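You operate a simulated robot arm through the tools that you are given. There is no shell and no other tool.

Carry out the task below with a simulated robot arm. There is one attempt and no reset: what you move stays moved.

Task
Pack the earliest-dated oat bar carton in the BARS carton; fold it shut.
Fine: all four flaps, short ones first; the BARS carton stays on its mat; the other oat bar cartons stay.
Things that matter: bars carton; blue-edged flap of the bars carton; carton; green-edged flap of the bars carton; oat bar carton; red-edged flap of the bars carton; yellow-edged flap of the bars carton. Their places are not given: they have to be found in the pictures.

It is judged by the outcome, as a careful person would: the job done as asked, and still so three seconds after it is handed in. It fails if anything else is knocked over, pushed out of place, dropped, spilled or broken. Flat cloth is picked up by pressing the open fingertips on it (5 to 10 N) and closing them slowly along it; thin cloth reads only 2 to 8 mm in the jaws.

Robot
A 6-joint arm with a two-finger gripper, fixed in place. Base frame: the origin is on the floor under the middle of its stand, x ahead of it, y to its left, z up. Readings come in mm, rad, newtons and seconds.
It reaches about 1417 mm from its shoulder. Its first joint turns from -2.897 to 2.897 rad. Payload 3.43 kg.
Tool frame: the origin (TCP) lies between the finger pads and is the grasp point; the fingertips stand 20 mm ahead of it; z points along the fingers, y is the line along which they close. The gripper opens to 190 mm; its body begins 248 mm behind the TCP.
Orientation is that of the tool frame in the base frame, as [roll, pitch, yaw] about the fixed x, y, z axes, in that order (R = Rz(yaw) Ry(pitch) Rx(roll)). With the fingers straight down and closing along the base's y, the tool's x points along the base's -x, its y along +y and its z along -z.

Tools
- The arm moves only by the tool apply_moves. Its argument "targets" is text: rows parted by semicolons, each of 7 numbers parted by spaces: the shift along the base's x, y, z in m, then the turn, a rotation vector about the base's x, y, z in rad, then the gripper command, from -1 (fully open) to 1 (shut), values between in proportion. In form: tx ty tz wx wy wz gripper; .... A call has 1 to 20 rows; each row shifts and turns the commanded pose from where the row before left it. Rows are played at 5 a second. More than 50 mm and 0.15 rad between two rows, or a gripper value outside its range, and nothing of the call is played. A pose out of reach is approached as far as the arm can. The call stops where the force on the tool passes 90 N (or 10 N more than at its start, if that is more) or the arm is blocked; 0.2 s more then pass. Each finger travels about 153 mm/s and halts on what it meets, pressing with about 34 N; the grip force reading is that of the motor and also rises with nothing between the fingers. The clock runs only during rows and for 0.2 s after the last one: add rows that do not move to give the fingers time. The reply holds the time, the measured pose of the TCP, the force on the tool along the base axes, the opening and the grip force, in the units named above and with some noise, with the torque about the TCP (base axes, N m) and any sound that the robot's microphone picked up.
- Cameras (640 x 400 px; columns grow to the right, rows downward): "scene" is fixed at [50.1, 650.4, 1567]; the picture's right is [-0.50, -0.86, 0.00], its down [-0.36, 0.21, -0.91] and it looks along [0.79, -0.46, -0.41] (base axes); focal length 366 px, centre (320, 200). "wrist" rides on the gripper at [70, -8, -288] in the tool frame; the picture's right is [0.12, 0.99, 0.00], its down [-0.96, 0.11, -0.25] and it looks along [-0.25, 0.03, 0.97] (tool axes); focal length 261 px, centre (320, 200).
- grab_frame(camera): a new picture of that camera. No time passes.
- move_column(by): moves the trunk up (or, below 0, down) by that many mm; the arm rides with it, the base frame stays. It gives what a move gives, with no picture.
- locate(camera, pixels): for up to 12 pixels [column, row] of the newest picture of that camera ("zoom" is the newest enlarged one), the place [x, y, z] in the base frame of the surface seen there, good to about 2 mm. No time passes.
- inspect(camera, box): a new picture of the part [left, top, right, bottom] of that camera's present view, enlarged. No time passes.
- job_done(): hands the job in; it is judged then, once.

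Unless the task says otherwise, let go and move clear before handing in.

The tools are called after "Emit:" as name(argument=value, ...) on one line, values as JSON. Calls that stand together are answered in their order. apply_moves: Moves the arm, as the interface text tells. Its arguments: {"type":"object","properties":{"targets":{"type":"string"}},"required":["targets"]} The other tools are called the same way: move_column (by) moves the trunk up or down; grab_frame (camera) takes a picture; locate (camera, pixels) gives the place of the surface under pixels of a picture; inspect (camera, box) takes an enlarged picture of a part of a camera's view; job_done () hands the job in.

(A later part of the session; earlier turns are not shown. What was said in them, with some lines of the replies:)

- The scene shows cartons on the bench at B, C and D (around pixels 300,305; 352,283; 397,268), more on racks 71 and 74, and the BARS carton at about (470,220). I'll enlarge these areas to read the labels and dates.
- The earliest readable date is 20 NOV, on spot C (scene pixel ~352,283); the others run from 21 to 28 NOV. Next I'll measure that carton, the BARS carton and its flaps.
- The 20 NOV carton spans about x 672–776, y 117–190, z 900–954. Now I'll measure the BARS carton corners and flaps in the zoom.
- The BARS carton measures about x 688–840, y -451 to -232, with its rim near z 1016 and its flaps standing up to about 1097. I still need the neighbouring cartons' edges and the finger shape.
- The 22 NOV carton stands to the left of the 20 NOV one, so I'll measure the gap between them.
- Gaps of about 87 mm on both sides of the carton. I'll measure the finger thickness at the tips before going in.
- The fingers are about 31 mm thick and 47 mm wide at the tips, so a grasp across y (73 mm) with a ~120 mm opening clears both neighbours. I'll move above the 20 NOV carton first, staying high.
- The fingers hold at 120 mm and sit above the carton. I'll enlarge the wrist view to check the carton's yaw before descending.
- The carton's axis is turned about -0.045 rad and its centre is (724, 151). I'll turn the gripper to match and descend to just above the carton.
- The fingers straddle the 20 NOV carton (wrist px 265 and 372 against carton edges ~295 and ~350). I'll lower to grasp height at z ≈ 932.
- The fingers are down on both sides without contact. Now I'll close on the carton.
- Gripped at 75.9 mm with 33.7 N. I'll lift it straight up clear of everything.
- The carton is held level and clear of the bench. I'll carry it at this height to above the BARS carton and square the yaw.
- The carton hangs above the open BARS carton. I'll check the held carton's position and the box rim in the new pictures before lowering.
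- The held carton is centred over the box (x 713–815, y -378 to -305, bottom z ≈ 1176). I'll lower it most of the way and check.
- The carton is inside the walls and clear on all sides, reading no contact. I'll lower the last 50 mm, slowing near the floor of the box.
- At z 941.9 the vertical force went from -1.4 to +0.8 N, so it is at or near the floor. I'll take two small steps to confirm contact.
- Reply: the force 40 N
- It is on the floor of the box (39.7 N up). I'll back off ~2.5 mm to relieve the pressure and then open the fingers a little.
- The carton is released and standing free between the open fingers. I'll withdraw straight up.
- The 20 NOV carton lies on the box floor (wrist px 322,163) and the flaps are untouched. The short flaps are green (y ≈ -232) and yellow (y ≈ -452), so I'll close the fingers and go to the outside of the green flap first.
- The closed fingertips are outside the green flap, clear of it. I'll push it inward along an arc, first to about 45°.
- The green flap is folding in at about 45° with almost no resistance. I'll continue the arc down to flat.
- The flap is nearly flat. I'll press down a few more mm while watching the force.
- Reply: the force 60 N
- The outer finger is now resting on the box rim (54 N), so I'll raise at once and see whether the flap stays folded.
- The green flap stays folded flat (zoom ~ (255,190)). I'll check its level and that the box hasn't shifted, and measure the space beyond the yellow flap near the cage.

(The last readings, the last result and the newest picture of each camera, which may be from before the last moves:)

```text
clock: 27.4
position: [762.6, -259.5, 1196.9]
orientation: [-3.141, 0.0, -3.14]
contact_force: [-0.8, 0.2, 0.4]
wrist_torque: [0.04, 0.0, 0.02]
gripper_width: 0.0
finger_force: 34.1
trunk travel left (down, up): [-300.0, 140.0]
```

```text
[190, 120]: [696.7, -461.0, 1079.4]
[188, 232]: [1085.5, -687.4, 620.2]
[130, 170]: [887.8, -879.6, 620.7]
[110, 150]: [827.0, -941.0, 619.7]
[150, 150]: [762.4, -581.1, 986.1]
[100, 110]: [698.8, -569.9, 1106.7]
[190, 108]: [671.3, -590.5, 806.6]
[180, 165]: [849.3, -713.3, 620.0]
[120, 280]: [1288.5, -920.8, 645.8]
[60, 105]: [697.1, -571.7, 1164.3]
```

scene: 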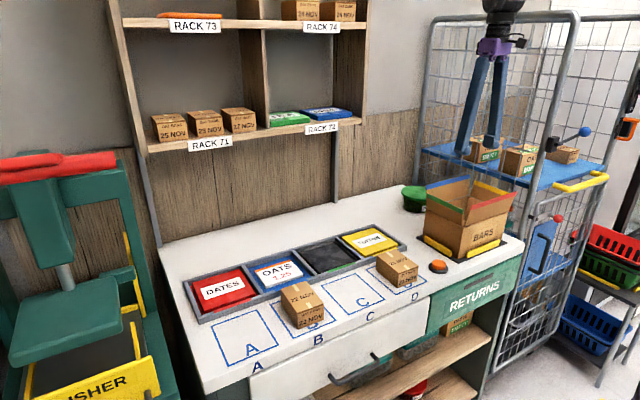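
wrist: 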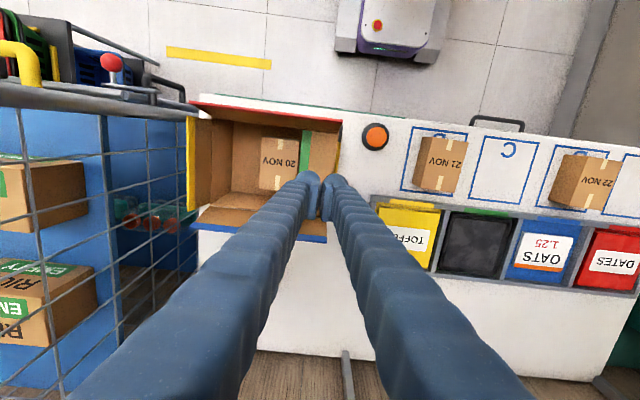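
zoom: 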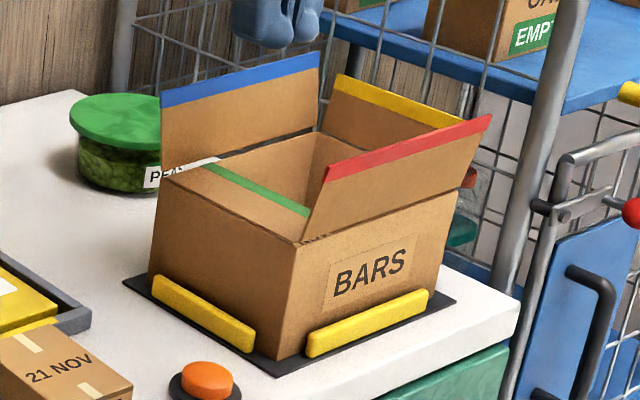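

The green flap lies level at z ≈ 1023 and the box hasn't moved. The cage mesh stands at y ≈ -575, only ~110 mm beyond the yellow flap, so I'll look at the cage's extent and the arm's bulk there.

Emit:
grab_frame(camera="scene")

Emit:
inspect(camera="scene", box=[400, 0, 640, 150])

Emit:
locate(camera="scene", pixels=[[575, 16], [555, 100], [535, 170], [505, 245], [431, 25], [500, 16], [426, 100], [480, 200], [495, 185], [445, 150], [540, 30], [516, 190]])

```text
taken
```

scene: 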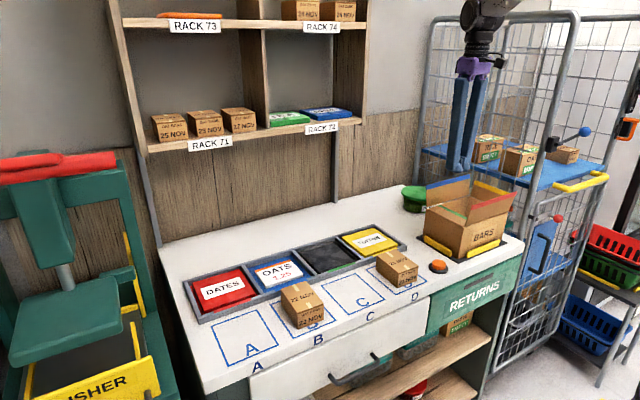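

```text
2.67 times, centred on (520, 75) of scene
```

zoom: 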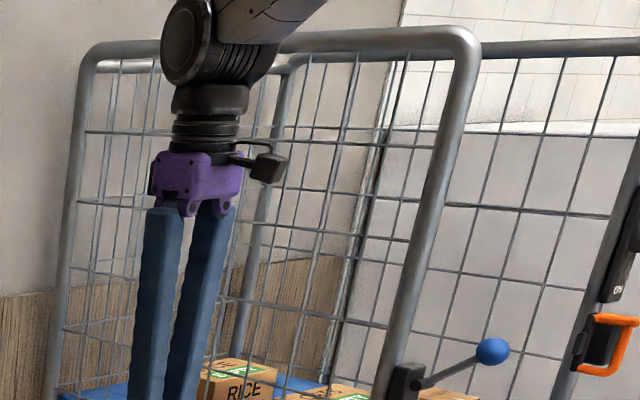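

```text
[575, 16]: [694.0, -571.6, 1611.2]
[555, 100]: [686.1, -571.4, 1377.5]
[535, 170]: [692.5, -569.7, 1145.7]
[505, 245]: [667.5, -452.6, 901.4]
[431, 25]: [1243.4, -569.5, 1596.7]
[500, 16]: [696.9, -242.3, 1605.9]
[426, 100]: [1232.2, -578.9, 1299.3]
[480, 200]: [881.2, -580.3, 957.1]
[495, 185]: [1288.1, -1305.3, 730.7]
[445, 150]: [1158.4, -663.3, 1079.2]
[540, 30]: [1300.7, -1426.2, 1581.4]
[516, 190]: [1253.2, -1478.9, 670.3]
```

The cage panel spans x 690–1240 up to z ≈ 1610, so the arm's wrist matters too. I'll measure how far the wrist and gripper body extend in y relative to the TCP.

Emit:
locate(camera="zoom", pixels=[[165, 45], [190, 40], [230, 60], [255, 50], [178, 100], [240, 105], [180, 130], [155, 180], [238, 180], [270, 165], [200, 8], [300, 10]])

```text
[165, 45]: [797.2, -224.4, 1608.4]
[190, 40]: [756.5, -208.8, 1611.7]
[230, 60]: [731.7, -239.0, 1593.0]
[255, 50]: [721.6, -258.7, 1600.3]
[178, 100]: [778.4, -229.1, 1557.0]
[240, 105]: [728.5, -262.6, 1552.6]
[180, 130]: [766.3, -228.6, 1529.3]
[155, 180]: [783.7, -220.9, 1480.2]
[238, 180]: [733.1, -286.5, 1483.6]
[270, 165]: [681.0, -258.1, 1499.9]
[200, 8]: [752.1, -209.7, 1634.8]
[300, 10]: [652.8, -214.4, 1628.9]
```

Working straight outside the yellow flap with closed fingers would bring the wrist close to the cage. Instead I'll open the fingers ~50 mm so only the -y finger goes outside the flap, which keeps the TCP at y ≈ -457. I'll move above it first.

Emit:
apply_moves(targets="0.0005 -0.0494 0 0 0 0 0.8; 0.0005 -0.0494 0 0 0 0 0.474; 0 -0.0494 0 0 0 0 0.474; 0 -0.0494 0 0 0 0 0.474; 0 0 0 0 0 0 0.474; 0 0 0 0 0 0 0.474")

Emit:
inspect(camera="scene", box=[400, 60, 560, 260])

Emit:
grab_frame(camera="wrist")

Emit:
grab_frame(camera="scene")

```text
clock: 28.8
position: [764.1, -454.3, 1195.3]
orientation: [3.141, -0.001, -3.14]
contact_force: [-0.3, -0.3, 0.7]
wrist_torque: [-0.15, 0.06, 0.01]
gripper_width: 50.1
finger_force: 0.0
trunk travel left (down, up): [-300.0, 140.0]
```

```text
2.00 times, centred on (480, 160) of scene
```

zoom: 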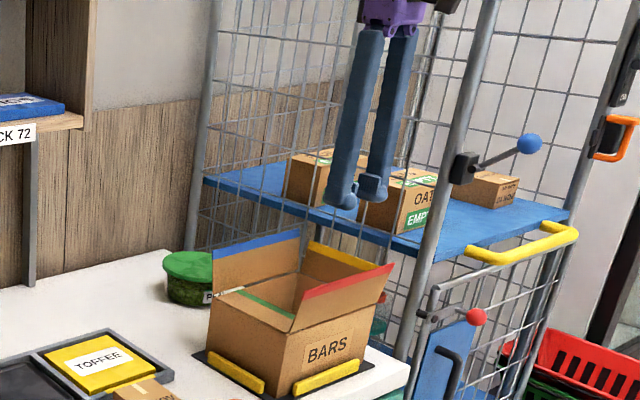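

```text
taken
```

wrist: 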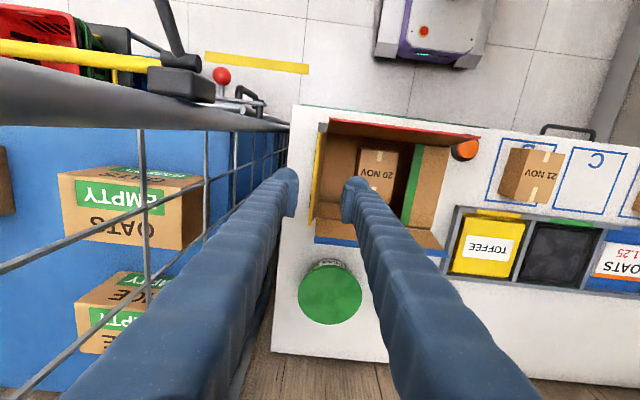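

```text
taken
```

scene: 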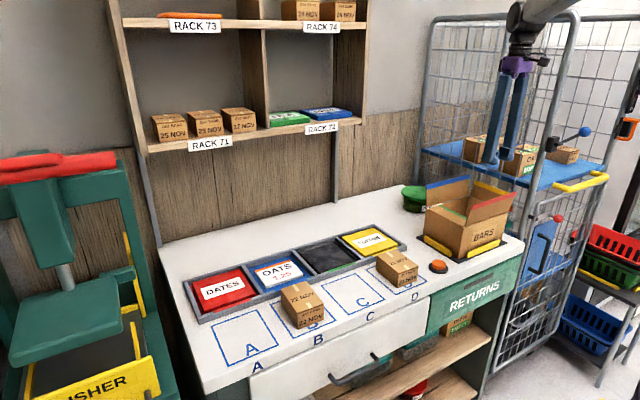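

The -y finger sits outside the yellow flap line and the +y finger inside the box. I'll descend so the fingertip passes below the flap's top edge.

Emit:
apply_moves(targets="0 -0.002 -0.04 0 0 0 0.474; 0 0 -0.04 0 0 0 0.474; 0 0 -0.03 0 0 0 0.474; 0 0 0 0 0 0 0.474; 0 0 0 0 0 0 0.474")

Emit:
inspect(camera="scene", box=[400, 60, 560, 260])

Emit:
grab_frame(camera="wrist")

```text
clock: 30.0
position: [761.4, -455.9, 1081.9]
orientation: [-3.141, -0.001, -3.139]
contact_force: [-0.7, -1.1, -0.3]
wrist_torque: [-0.03, 0.02, 0.03]
gripper_width: 49.7
finger_force: 0.1
trunk travel left (down, up): [-300.0, 140.0]
```

```text
2.00 times, centred on (480, 160) of scene
```

zoom: 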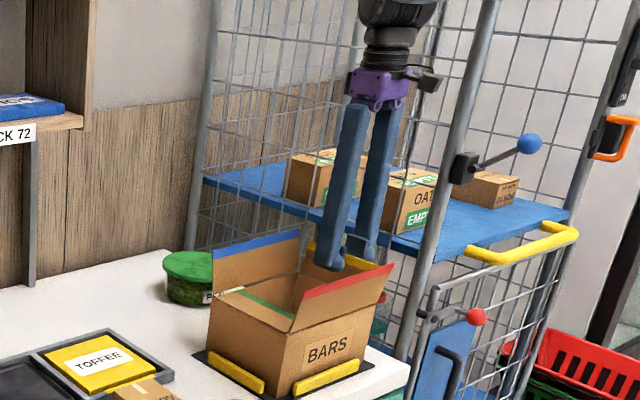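

```text
taken
```

wrist: 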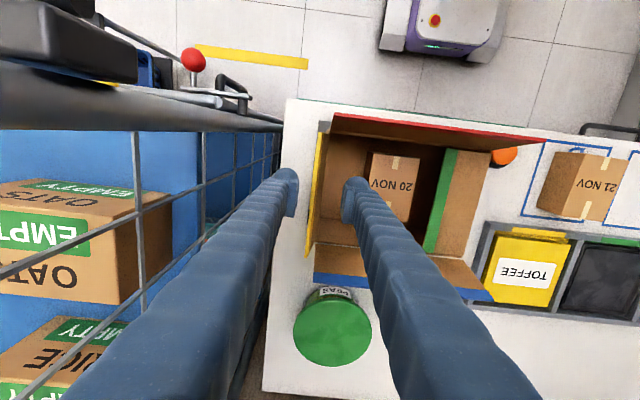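

The fingers straddle the yellow flap. I'll pull it inward along the mirrored arc, first to about 45°.

Emit:
apply_moves(targets="0.001 0.015 -0.004 0 0 0 0.474; 0 0.014 0 0 0 0 0.474; 0 0.012 0 0 0 0 0.474; 0 0.012 0 0 0 0 0.474; 0 0.010 -0.007 0 0 0 0.474; 0 0 0 0 0 0 0.474")

Emit:
inspect(camera="scene", box=[400, 60, 560, 260])

Emit:
grab_frame(camera="wrist")

```text
clock: 31.4
position: [762.5, -394.4, 1072.1]
orientation: [3.141, -0.001, -3.14]
contact_force: [0.4, 0.6, 0.0]
wrist_torque: [-0.03, 0.03, 0.0]
gripper_width: 50.2
finger_force: 0.2
trunk travel left (down, up): [-300.0, 140.0]
```

```text
2.00 times, centred on (480, 160) of scene
```

zoom: 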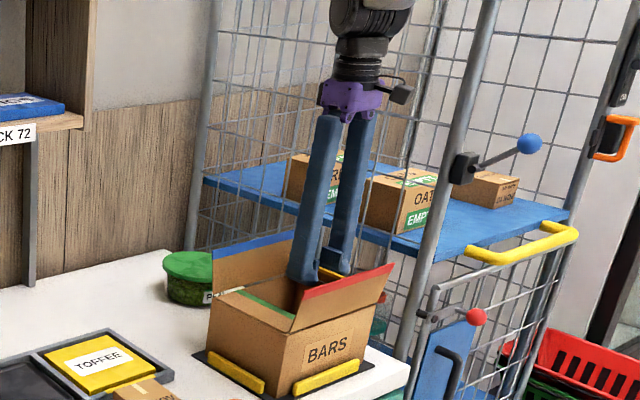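

```text
taken
```

wrist: 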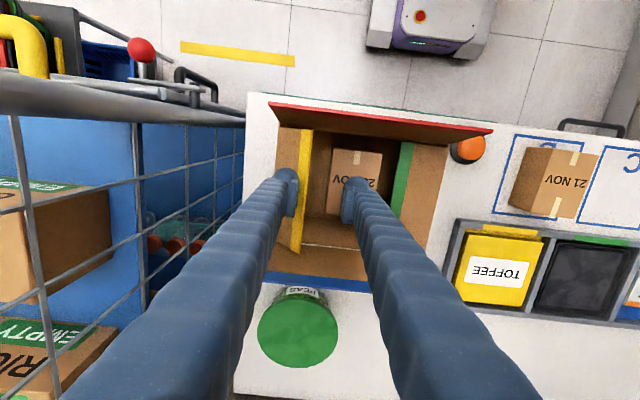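

The yellow flap leans in at ~45° with no measurable force. Continuing the arc to flat.

Emit:
apply_moves(targets="0 0.0076 -0.010 0 0 0 0.474; 0 0.0048 -0.0105 0 0 0 0.474; 0 0.003 -0.007 0 0 0 0.474; 0 0 0 0 0 0 0.474; 0 0 0 0 0 0 0.474")

Emit:
inspect(camera="scene", box=[400, 160, 540, 270])

Emit:
grab_frame(camera="wrist")

```text
clock: 32.6
position: [763.0, -378.1, 1044.1]
orientation: [3.141, -0.003, -3.141]
contact_force: [0.4, -0.1, 0.1]
wrist_torque: [-0.03, -0.02, 0.02]
gripper_width: 49.9
finger_force: 0.2
trunk travel left (down, up): [-300.0, 140.0]
```

```text
3.64 times, centred on (470, 215) of scene
```

zoom: 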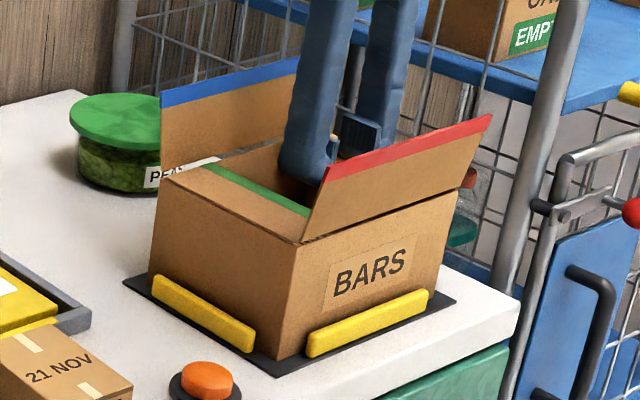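

```text
taken
```

wrist: 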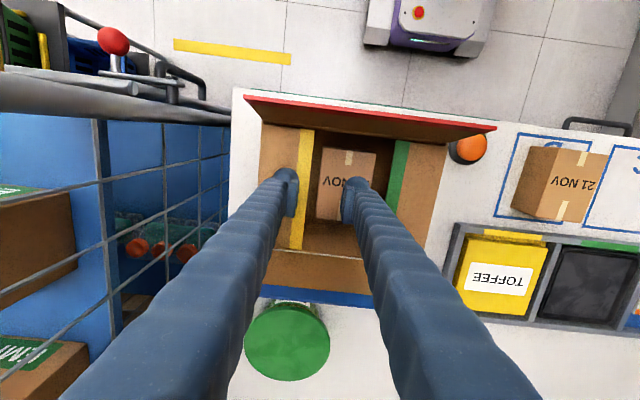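

Nearly flat. I'll press just 4 mm further while checking force, then raise.

Emit:
apply_moves(targets="0 0.0 -0.003 0 0 0 0.474; 0 0 -0.002 0 0 0 0.474; 0 0 0 0 0 0 0.474")

Emit:
inspect(camera="wrist", box=[220, 80, 500, 320])

```text
clock: 33.4
position: [764.3, -377.8, 1041.5]
orientation: [-3.139, 0.002, -3.14]
contact_force: [-3.5, 0.7, 20.3]
wrist_torque: [-0.78, 0.03, -0.13]
gripper_width: 50.3
finger_force: 0.3
trunk travel left (down, up): [-300.0, 140.0]
```

```text
1.67 times, centred on (360, 200) of wrist
```

zoom: 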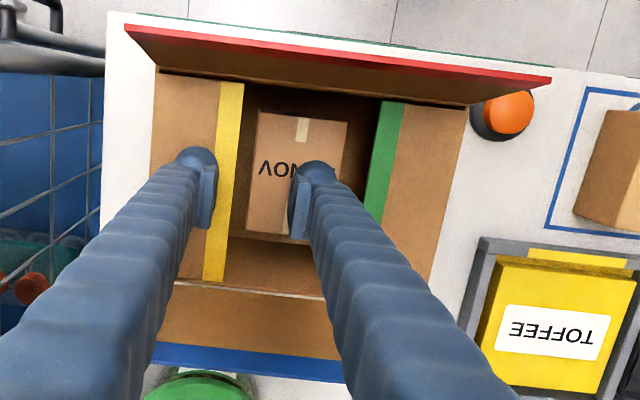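

The flap has reached its stop (20 N). I'll raise straight up and check that both short flaps hold.

Emit:
apply_moves(targets="0 0 0.006 0 0 0 0.474; 0 0 0.02 0 0 0 0.474; 0 0 0.04 0 0 0 0.474; 0 0 0.045 0 0 0 0.474; 0 0 0.045 0 0 0 0.474; 0 0 0 0 0 0 0.474; 0 0 0 0 0 0 0.474")

Emit:
inspect(camera="scene", box=[400, 160, 540, 270])

Emit:
grab_frame(camera="wrist")

```text
clock: 35.0
position: [764.5, -377.7, 1193.4]
orientation: [3.141, -0.002, -3.141]
contact_force: [-0.1, -0.6, -0.3]
wrist_torque: [0.06, -0.03, 0.0]
gripper_width: 49.9
finger_force: 0.1
trunk travel left (down, up): [-300.0, 140.0]
```

```text
3.64 times, centred on (470, 215) of scene
```

zoom: 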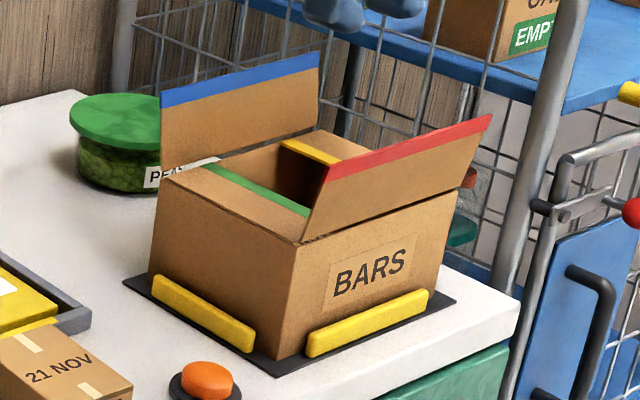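

```text
taken
```

wrist: 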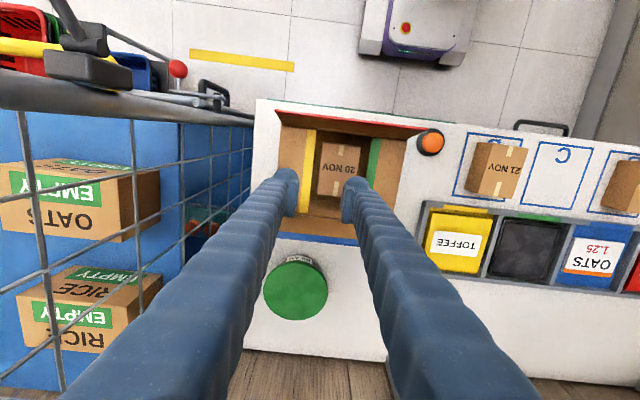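

Both short flaps stay down and the 20 NOV carton is inside. Next are the long flaps, blue at the back first. I'll check what stands behind it (rack, jar) before going there.

Emit:
locate(camera="zoom", pixels=[[75, 115], [115, 95], [155, 150], [115, 185], [162, 98], [317, 58], [164, 165], [318, 128], [324, 170], [488, 120], [302, 238], [452, 190]])

Emit:
grab_frame(camera="scene")

Emit:
locate(camera="scene", pixels=[[360, 60], [345, 122], [336, 180], [365, 10], [355, 118], [330, 108], [380, 150], [420, 120], [300, 130]])

```text
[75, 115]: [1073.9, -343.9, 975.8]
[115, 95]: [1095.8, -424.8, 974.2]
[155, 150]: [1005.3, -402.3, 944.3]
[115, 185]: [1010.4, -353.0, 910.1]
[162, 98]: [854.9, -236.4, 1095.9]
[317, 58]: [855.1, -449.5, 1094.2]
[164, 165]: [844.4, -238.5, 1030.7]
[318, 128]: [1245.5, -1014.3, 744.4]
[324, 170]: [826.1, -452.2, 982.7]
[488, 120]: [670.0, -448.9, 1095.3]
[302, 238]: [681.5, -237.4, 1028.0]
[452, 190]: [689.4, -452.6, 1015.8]
```

```text
taken
```

scene: 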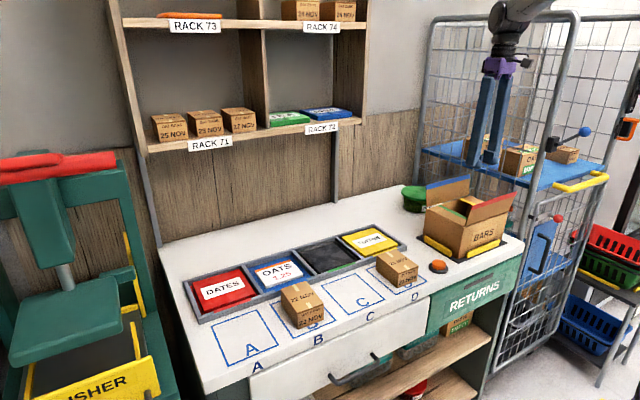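

```text
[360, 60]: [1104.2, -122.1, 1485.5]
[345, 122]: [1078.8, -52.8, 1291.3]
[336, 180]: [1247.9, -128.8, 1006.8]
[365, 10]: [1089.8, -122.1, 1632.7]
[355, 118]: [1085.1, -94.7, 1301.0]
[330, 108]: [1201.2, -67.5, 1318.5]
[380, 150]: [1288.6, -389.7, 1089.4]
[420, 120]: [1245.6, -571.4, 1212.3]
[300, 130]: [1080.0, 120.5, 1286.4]
```

The rack front is at x ≈ 1080 and the jar at x > 1000, so there is room behind the blue flap. I'll close the fingers, move behind it and descend.

Emit:
apply_moves(targets="0.0355 0.009 0 0 0 0 0.7; 0.0355 0.009 0 0 0 0 1; 0.0355 0.009 0 0 0 0 1; 0.0355 0.009 0 0 0 0 1; 0 0 0 0 0 0 1; 0 0 -0.035 0 0 0 1; 0 0 -0.035 0 0 0 1; 0 0 -0.025 0 0 0 1; 0 0 0 0 0 0 1; 0 0 0 0 0 0 1")

Emit:
inspect(camera="scene", box=[400, 100, 540, 270])

Emit:
grab_frame(camera="wrist")

```text
clock: 37.2
position: [906.5, -344.3, 1099.9]
orientation: [-3.141, -0.003, -3.141]
contact_force: [-0.4, 0.1, -0.6]
wrist_torque: [-0.01, 0.03, -0.01]
gripper_width: 0.0
finger_force: 34.0
trunk travel left (down, up): [-300.0, 140.0]
```

```text
2.35 times, centred on (470, 185) of scene
```

zoom: 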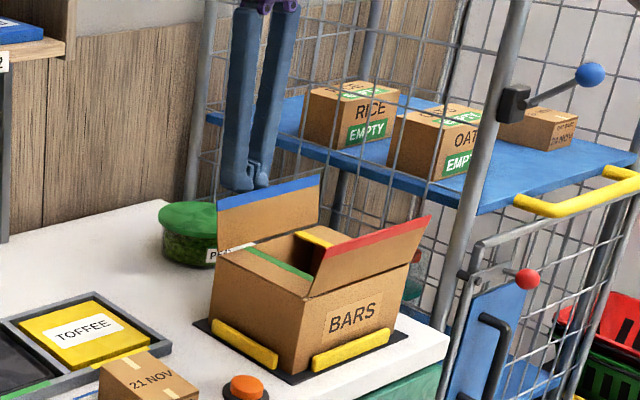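

```text
taken
```

wrist: 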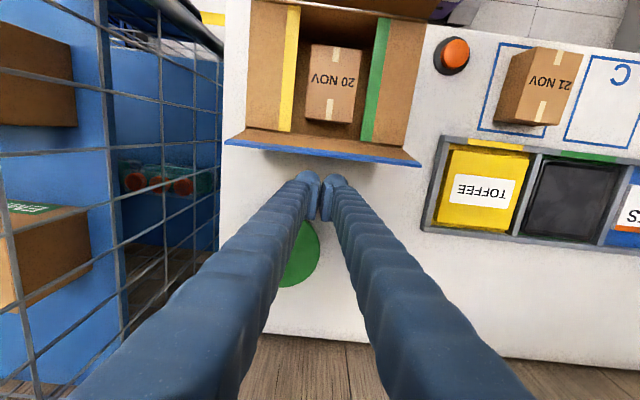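

The tips are behind the blue flap, 16 mm below its top edge (wrist tips ~(322,190), flap edge row ~150). I'll push it forward along the arc to ~45°.

Emit:
apply_moves(targets="-0.018 0.001 -0.006 0 0 0 1; -0.014 0 0 0 0 0 1; -0.014 0 0 0 0 0 1; -0.012 0 0 0 0 0 1; -0.012 0 -0.005 0 0 0 1; -0.012 0 -0.009 0 0 0 1; 0 0 0 0 0 0 1")

Emit:
inspect(camera="scene", box=[400, 100, 540, 270])

Emit:
grab_frame(camera="wrist")

```text
clock: 38.8
position: [825.6, -340.7, 1079.5]
orientation: [3.141, 0.0, -3.14]
contact_force: [0.7, -0.2, 0.1]
wrist_torque: [0.01, 0.04, -0.01]
gripper_width: 0.1
finger_force: 34.1
trunk travel left (down, up): [-300.0, 140.0]
```

```text
2.35 times, centred on (470, 185) of scene
```

zoom: 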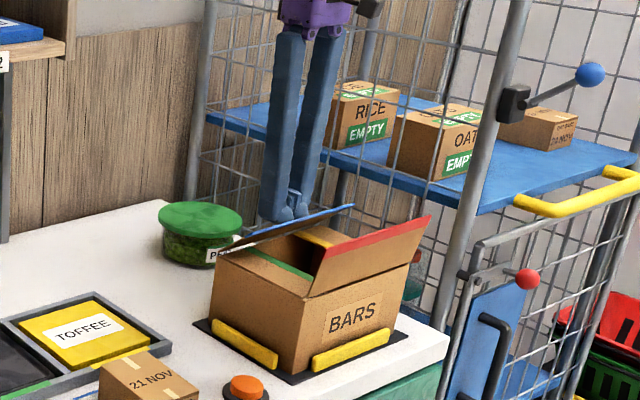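

```text
taken
```

wrist: 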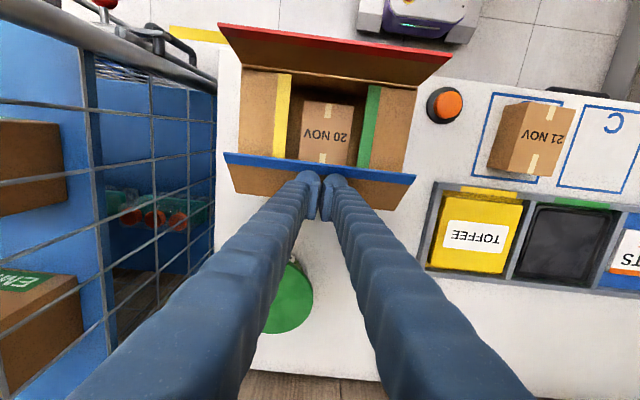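

The blue flap is past vertical and folding in. Continuing to flat.

Emit:
apply_moves(targets="-0.011 0 -0.011 0 0 0 1; -0.006 0 -0.0125 0 0 0 1; -0.002 0 -0.006 0 0 0 1; 0 0 0 0 0 0 1; 0 0 0 0 0 0 1")

Emit:
inspect(camera="scene", box=[400, 160, 540, 270])

Emit:
grab_frame(camera="wrist")

```text
clock: 40.0
position: [804.8, -341.5, 1051.4]
orientation: [3.142, -0.001, -3.14]
contact_force: [0.0, -1.0, -1.0]
wrist_torque: [0.0, -0.01, 0.01]
gripper_width: 0.1
finger_force: 34.1
trunk travel left (down, up): [-300.0, 140.0]
```

```text
3.64 times, centred on (470, 215) of scene
```

zoom: 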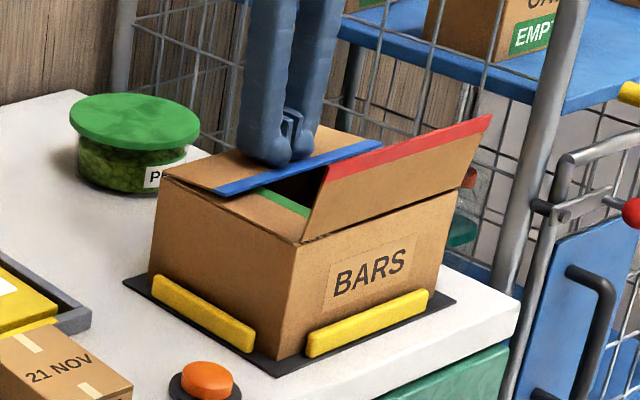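

```text
taken
```

wrist: 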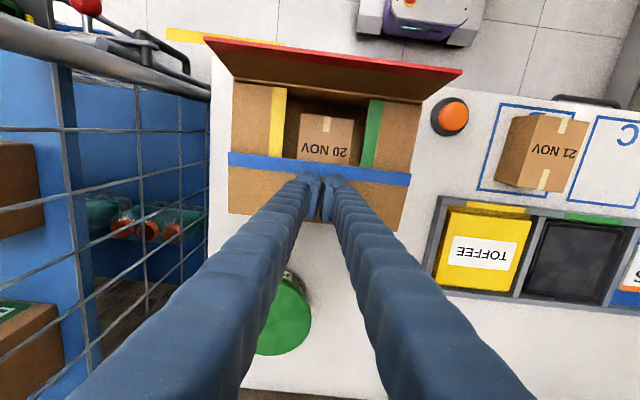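

Almost flat with z still slightly high (tips ~1031). I'll press down in small steps until light contact.

Emit:
apply_moves(targets="0 0 -0.003 0 0 0 1; 0 0 -0.002 0 0 0 1; 0 0 0 0 0 0 1")

Emit:
apply_moves(targets="0 0 -0.002 0 0 0 1; 0 0 0 0 0 0 1; 0 0 0 0 0 0 1")

Emit:
inspect(camera="scene", box=[400, 160, 540, 270])

```text
clock: 40.8
position: [806.1, -341.7, 1047.5]
orientation: [3.141, -0.002, -3.141]
contact_force: [-0.1, 0.3, -0.4]
wrist_torque: [0.01, 0.0, 0.04]
gripper_width: 6.1
finger_force: 34.5
trunk travel left (down, up): [-300.0, 140.0]
```

```text
clock: 41.6
position: [805.5, -341.4, 1045.7]
orientation: [3.14, -0.001, -3.14]
contact_force: [0.0, -0.5, 5.6]
wrist_torque: [-0.02, 0.02, 0.0]
gripper_width: 6.0
finger_force: 34.0
trunk travel left (down, up): [-300.0, 140.0]
```

```text
3.64 times, centred on (470, 215) of scene
```

zoom: 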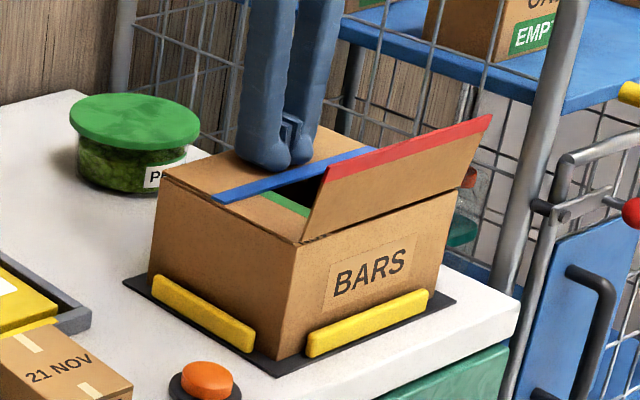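

Light contact (5.6 N). I'll lift slowly a few millimetres and confirm the flap isn't dragged along.

Emit:
apply_moves(targets="0 0 0.003 0 0 0 1; 0 0 0.004 0 0 0 1; 0 0 0.005 0 0 0 1; 0 0 0 0 0 0 1")

Emit:
inspect(camera="scene", box=[400, 160, 540, 270])

Emit:
locate(camera="zoom", pixels=[[215, 196], [372, 152], [290, 175], [180, 172], [166, 178], [230, 185], [324, 170], [302, 238], [280, 350], [275, 372]])

```text
clock: 42.6
position: [806.0, -340.3, 1056.3]
orientation: [-3.141, -0.002, -3.14]
contact_force: [-0.1, 0.3, -0.7]
wrist_torque: [0.01, -0.01, -0.04]
gripper_width: 0.2
finger_force: 33.6
trunk travel left (down, up): [-300.0, 140.0]
```

```text
3.64 times, centred on (470, 215) of scene
```

zoom: 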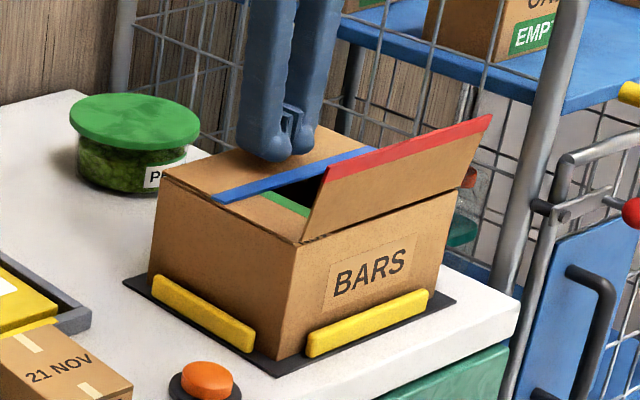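

```text
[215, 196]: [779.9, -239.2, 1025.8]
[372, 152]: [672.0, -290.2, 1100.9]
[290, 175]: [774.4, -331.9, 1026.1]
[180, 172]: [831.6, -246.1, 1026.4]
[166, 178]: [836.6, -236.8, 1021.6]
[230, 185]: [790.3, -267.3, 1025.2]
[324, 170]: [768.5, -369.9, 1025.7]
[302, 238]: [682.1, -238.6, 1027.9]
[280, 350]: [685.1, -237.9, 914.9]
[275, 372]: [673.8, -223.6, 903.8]
```

The blue flap lies flat at z ≈ 1026 and the box hasn't moved. Now I'll go up, over to the front side of the red flap, and descend there.

Emit:
apply_moves(targets="0 0 0.046 0 0 0 1; 0 0 0.047 0 0 0 1; 0 0 0.047 0 0 0 1; -0.046 0 0 0 0 0 1; -0.046 0 0 0 0 0 1; -0.046 0 0 0 0 0 1; -0.046 0 0 0 0 0 1; 0 0 0 0 0 0 1; 0 0 -0.035 0 0 0 1; 0 0 -0.035 0 0 0 1; 0 0 -0.025 0 0 0 1; 0 0 0 0 0 0 1; 0 0 0 0 0 0 1")

Emit:
inspect(camera="scene", box=[400, 100, 540, 270])

Emit:
grab_frame(camera="wrist")

```text
clock: 45.4
position: [621.6, -339.0, 1100.8]
orientation: [3.141, -0.001, -3.139]
contact_force: [-0.3, 0.7, -0.3]
wrist_torque: [-0.02, 0.0, 0.03]
gripper_width: 0.0
finger_force: 34.5
trunk travel left (down, up): [-300.0, 140.0]
```

```text
2.35 times, centred on (470, 185) of scene
```

zoom: 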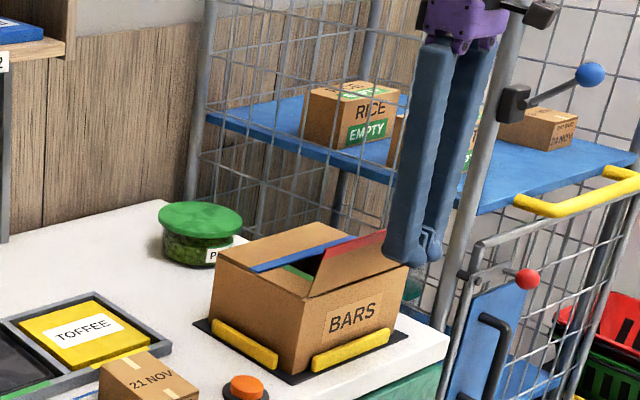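

```text
taken
```

wrist: 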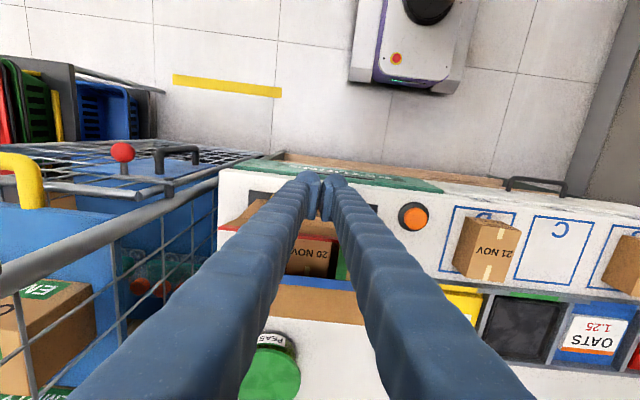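

The tips stand in front of the red flap, below its top edge. I'll push it inward along the arc to ~45°.

Emit:
apply_moves(targets="0.018 -0.002 -0.006 0 0 0 1; 0.014 0 0 0 0 0 1; 0.014 0 0 0 0 0 1; 0.014 0 0 0 0 0 1; 0.013 0 -0.005 0 0 0 1; 0.013 0 -0.009 0 0 0 1; 0 0 0 0 0 0 1")

Emit:
inspect(camera="scene", box=[400, 100, 540, 270])

Emit:
grab_frame(camera="wrist")

```text
clock: 47.0
position: [706.5, -341.7, 1080.7]
orientation: [-3.139, -0.001, -3.139]
contact_force: [-0.8, -0.6, -0.2]
wrist_torque: [0.04, 0.0, 0.01]
gripper_width: 0.0
finger_force: 33.9
trunk travel left (down, up): [-300.0, 140.0]
```

```text
2.35 times, centred on (470, 185) of scene
```

zoom: 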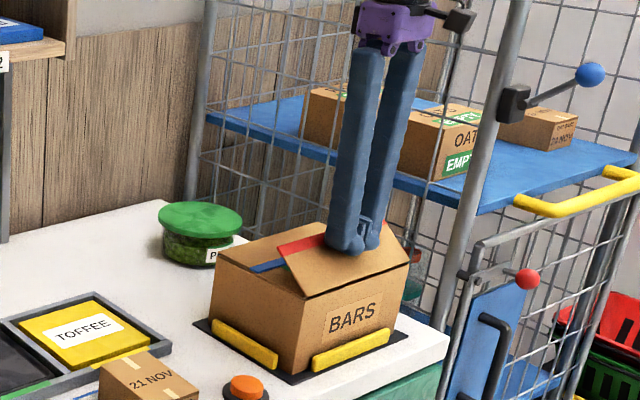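

```text
taken
```

wrist: 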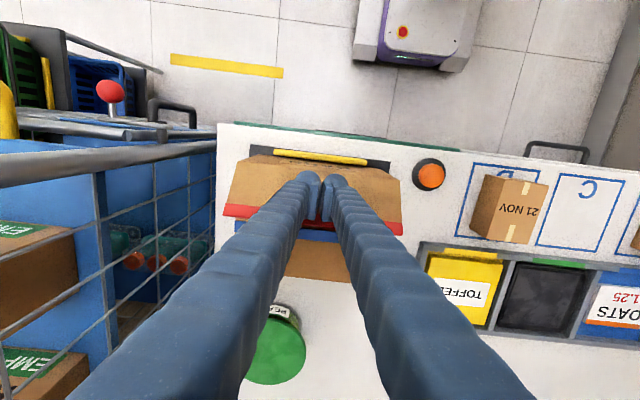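

Folding in well. Continuing to nearly flat.

Emit:
apply_moves(targets="0.011 0 -0.012 0 0 0 1; 0.006 0 -0.0125 0 0 0 1; 0.002 0 -0.005 0 0 0 1; 0 0 0 0 0 0 1; 0 0 0 0 0 0 1")

Emit:
inspect(camera="scene", box=[400, 160, 540, 270])

Emit:
grab_frame(camera="wrist")

```text
clock: 48.2
position: [726.3, -344.4, 1050.2]
orientation: [-3.141, -0.001, -3.139]
contact_force: [0.7, -0.5, -0.7]
wrist_torque: [0.04, 0.01, 0.01]
gripper_width: 0.0
finger_force: 33.7
trunk travel left (down, up): [-300.0, 140.0]
```

```text
3.64 times, centred on (470, 215) of scene
```

zoom: 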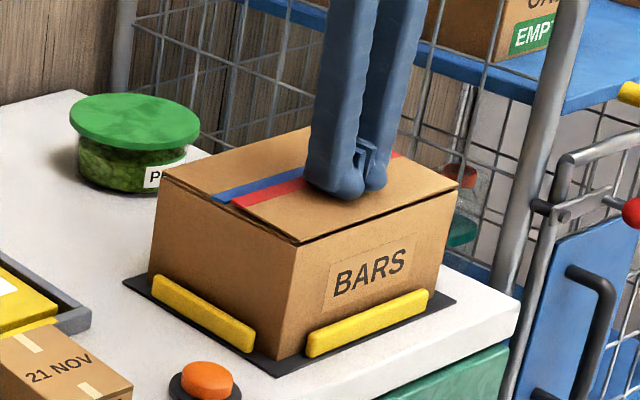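

```text
taken
```

wrist: 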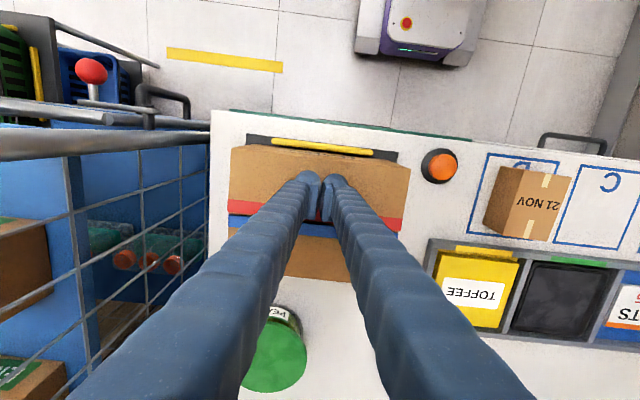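

The red flap is almost flat, with its edge beside the blue one. I'll press down in small steps until light contact.

Emit:
apply_moves(targets="0 0 -0.003 0 0 0 1; 0 0 -0.002 0 0 0 1; 0 0 0 0 0 0 1")

Emit:
inspect(camera="scene", box=[400, 160, 540, 270])

Emit:
locate(camera="zoom", pixels=[[236, 207], [222, 196], [290, 232], [440, 180], [260, 200], [215, 193], [190, 175], [300, 175], [275, 195], [280, 350]])

```text
clock: 49.0
position: [727.4, -343.1, 1046.0]
orientation: [3.141, 0.0, -3.139]
contact_force: [1.7, 2.9, 8.6]
wrist_torque: [0.05, 0.02, -0.03]
gripper_width: 6.1
finger_force: 34.5
trunk travel left (down, up): [-300.0, 140.0]
```

```text
3.64 times, centred on (470, 215) of scene
```

zoom: 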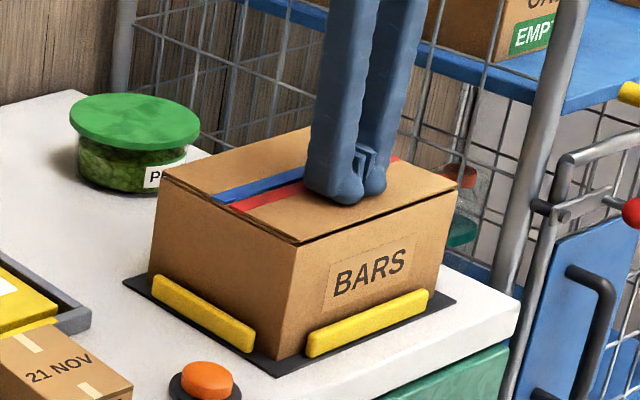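

```text
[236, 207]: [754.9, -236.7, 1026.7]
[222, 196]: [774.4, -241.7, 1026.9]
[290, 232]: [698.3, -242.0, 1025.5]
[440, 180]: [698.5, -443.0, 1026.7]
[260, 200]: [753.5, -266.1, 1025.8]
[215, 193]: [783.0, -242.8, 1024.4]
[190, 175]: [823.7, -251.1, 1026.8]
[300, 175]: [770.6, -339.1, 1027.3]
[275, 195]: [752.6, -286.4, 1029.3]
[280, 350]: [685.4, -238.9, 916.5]
```

Both long flaps lie level at z ≈ 1026 with 8.6 N contact. I'll lift off slowly and go clear.

Emit:
apply_moves(targets="0 0 0.003 0 0 0 1; 0 0 0.005 0 0 0 1; 0 0 0.01 0 0 0 1; 0 0 0.03 0 0 0 1; 0 0 0.045 0 0 0 1; 0 0 0.045 0 0 0 1; 0 0 0.045 0 0 0 1; 0 0 0 0 0 0 1; 0 0 0 0 0 0 1")

Emit:
inspect(camera="scene", box=[400, 160, 540, 270])

Emit:
grab_frame(camera="wrist")

```text
clock: 51.0
position: [727.8, -345.3, 1232.0]
orientation: [3.141, -0.003, -3.141]
contact_force: [-0.2, -0.2, 0.0]
wrist_torque: [0.03, -0.01, 0.0]
gripper_width: 0.0
finger_force: 34.1
trunk travel left (down, up): [-300.0, 140.0]
```

```text
3.64 times, centred on (470, 215) of scene
```

zoom: 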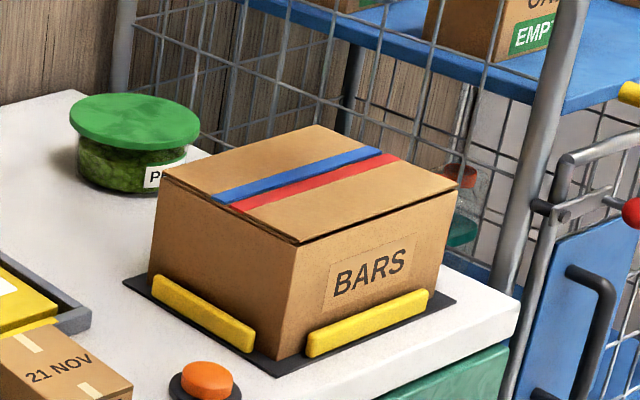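

```text
taken
```

wrist: 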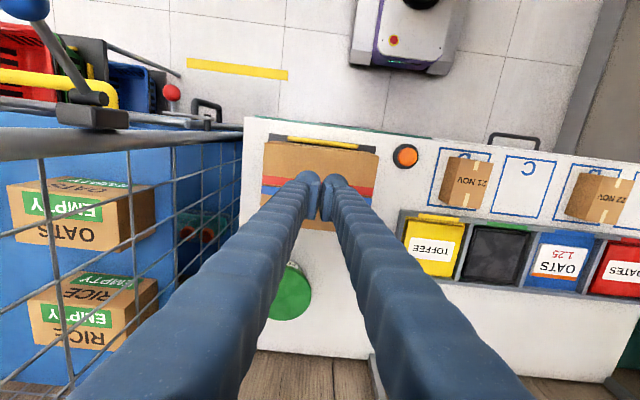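

The box is shut with all four flaps flat. I'll move the arm away to a clear pose, let a few seconds pass, and re-check everything.

Emit:
apply_moves(targets="-0.03 0.02 0.02 0 0 0 1; -0.035 0.025 0.01 0 0 0 0.5; -0.035 0.03 0 0 0 0 0; -0.035 0.03 0 0 0 0 -0.5; -0.035 0.03 0 0 0 0 -0.5; 0 0 0 0 0 0 -0.5; 0 0 0 0 0 0 -0.5; 0 0 0 0 0 0 -0.5; 0 0 0 0 0 0 -0.5; 0 0 0 0 0 0 -0.5; 0 0 0 0 0 0 -0.5; 0 0 0 0 0 0 -0.5; 0 0 0 0 0 0 -0.5; 0 0 0 0 0 0 -0.5; 0 0 0 0 0 0 -0.5; 0 0 0 0 0 0 -0.5; 0 0 0 0 0 0 -0.5")

Emit:
grab_frame(camera="scene")

Emit:
inspect(camera="scene", box=[400, 160, 540, 270])

Emit:
locate(camera="zoom", pixels=[[236, 207], [222, 196], [290, 232], [440, 180], [370, 152], [390, 165], [190, 175], [320, 130], [280, 350], [275, 372], [125, 284], [452, 300]])

Emit:
inspect(camera="scene", box=[260, 230, 440, 342])

```text
clock: 54.6
position: [552.9, -207.8, 1255.9]
orientation: [-3.141, 0.0, -3.14]
contact_force: [-0.2, -0.4, -0.7]
wrist_torque: [0.03, 0.0, -0.01]
gripper_width: 142.3
finger_force: 0.0
trunk travel left (down, up): [-300.0, 140.0]
```

```text
taken
```

scene: 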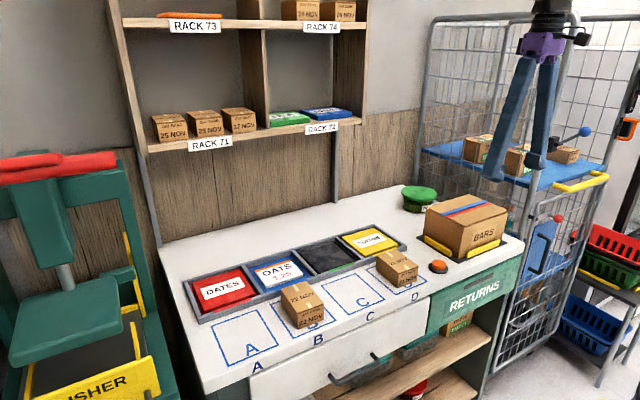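

```text
3.64 times, centred on (470, 215) of scene
```

zoom: 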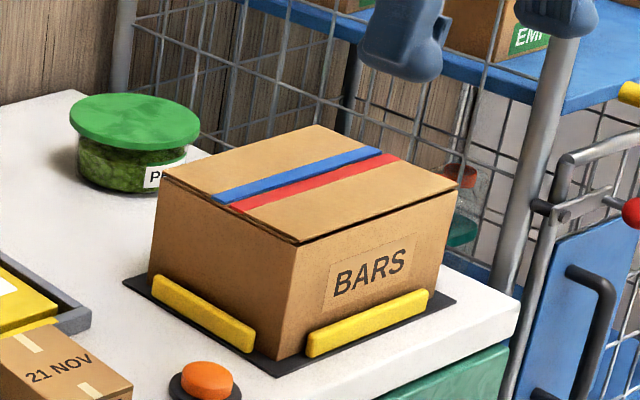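

```text
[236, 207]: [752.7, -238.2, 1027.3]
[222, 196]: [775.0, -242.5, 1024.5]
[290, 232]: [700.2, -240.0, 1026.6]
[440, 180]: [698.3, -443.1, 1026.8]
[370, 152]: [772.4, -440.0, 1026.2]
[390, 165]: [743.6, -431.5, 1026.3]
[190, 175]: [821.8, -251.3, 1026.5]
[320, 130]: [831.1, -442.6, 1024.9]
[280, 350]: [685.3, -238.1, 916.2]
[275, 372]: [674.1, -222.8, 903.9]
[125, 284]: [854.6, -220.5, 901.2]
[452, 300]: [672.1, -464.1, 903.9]
```

```text
3.56 times, centred on (350, 286) of scene
```

zoom: 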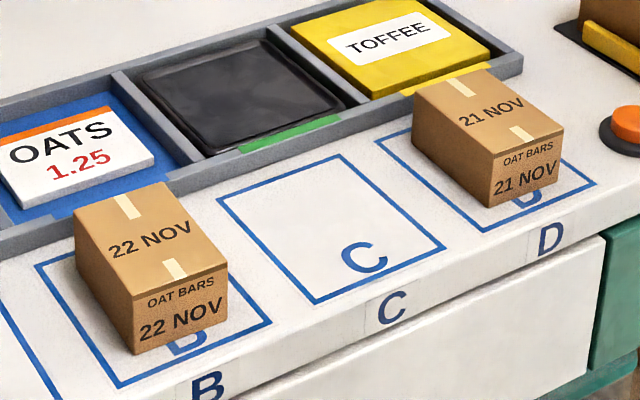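

The BARS carton stays shut more than 3 s after I let go: the flaps are level at z ≈ 1026 and the box is on its mat within its stops. The 21 and 22 NOV cartons and everything else are where they were, and the arm is clear, so I'm handing the job in.

Emit:
job_done()

```text
The job is handed in.
```

The 20 NOV oat bar carton, the earliest date I could read (the others run 21 to 28 NOV), is packed in the BARS carton. All four flaps are folded shut, and the job is handed in.

- **Folding order:** I folded the short flaps first (green, then yellow), then the long ones (blue, then red). All four stayed flat for more than three seconds after I let go, before hand-in.
- **BARS carton:** It did not shift and is still on its mat, inside the yellow stops.
- **Contact:** While I was folding the green flap, a finger pressed on the carton's rim at about 54 N. I lifted off straight away, and neither the flap nor the box moved.
- **Everything else:** The other oat bar cartons were not touched. In the final pictures nothing looks moved or knocked over.
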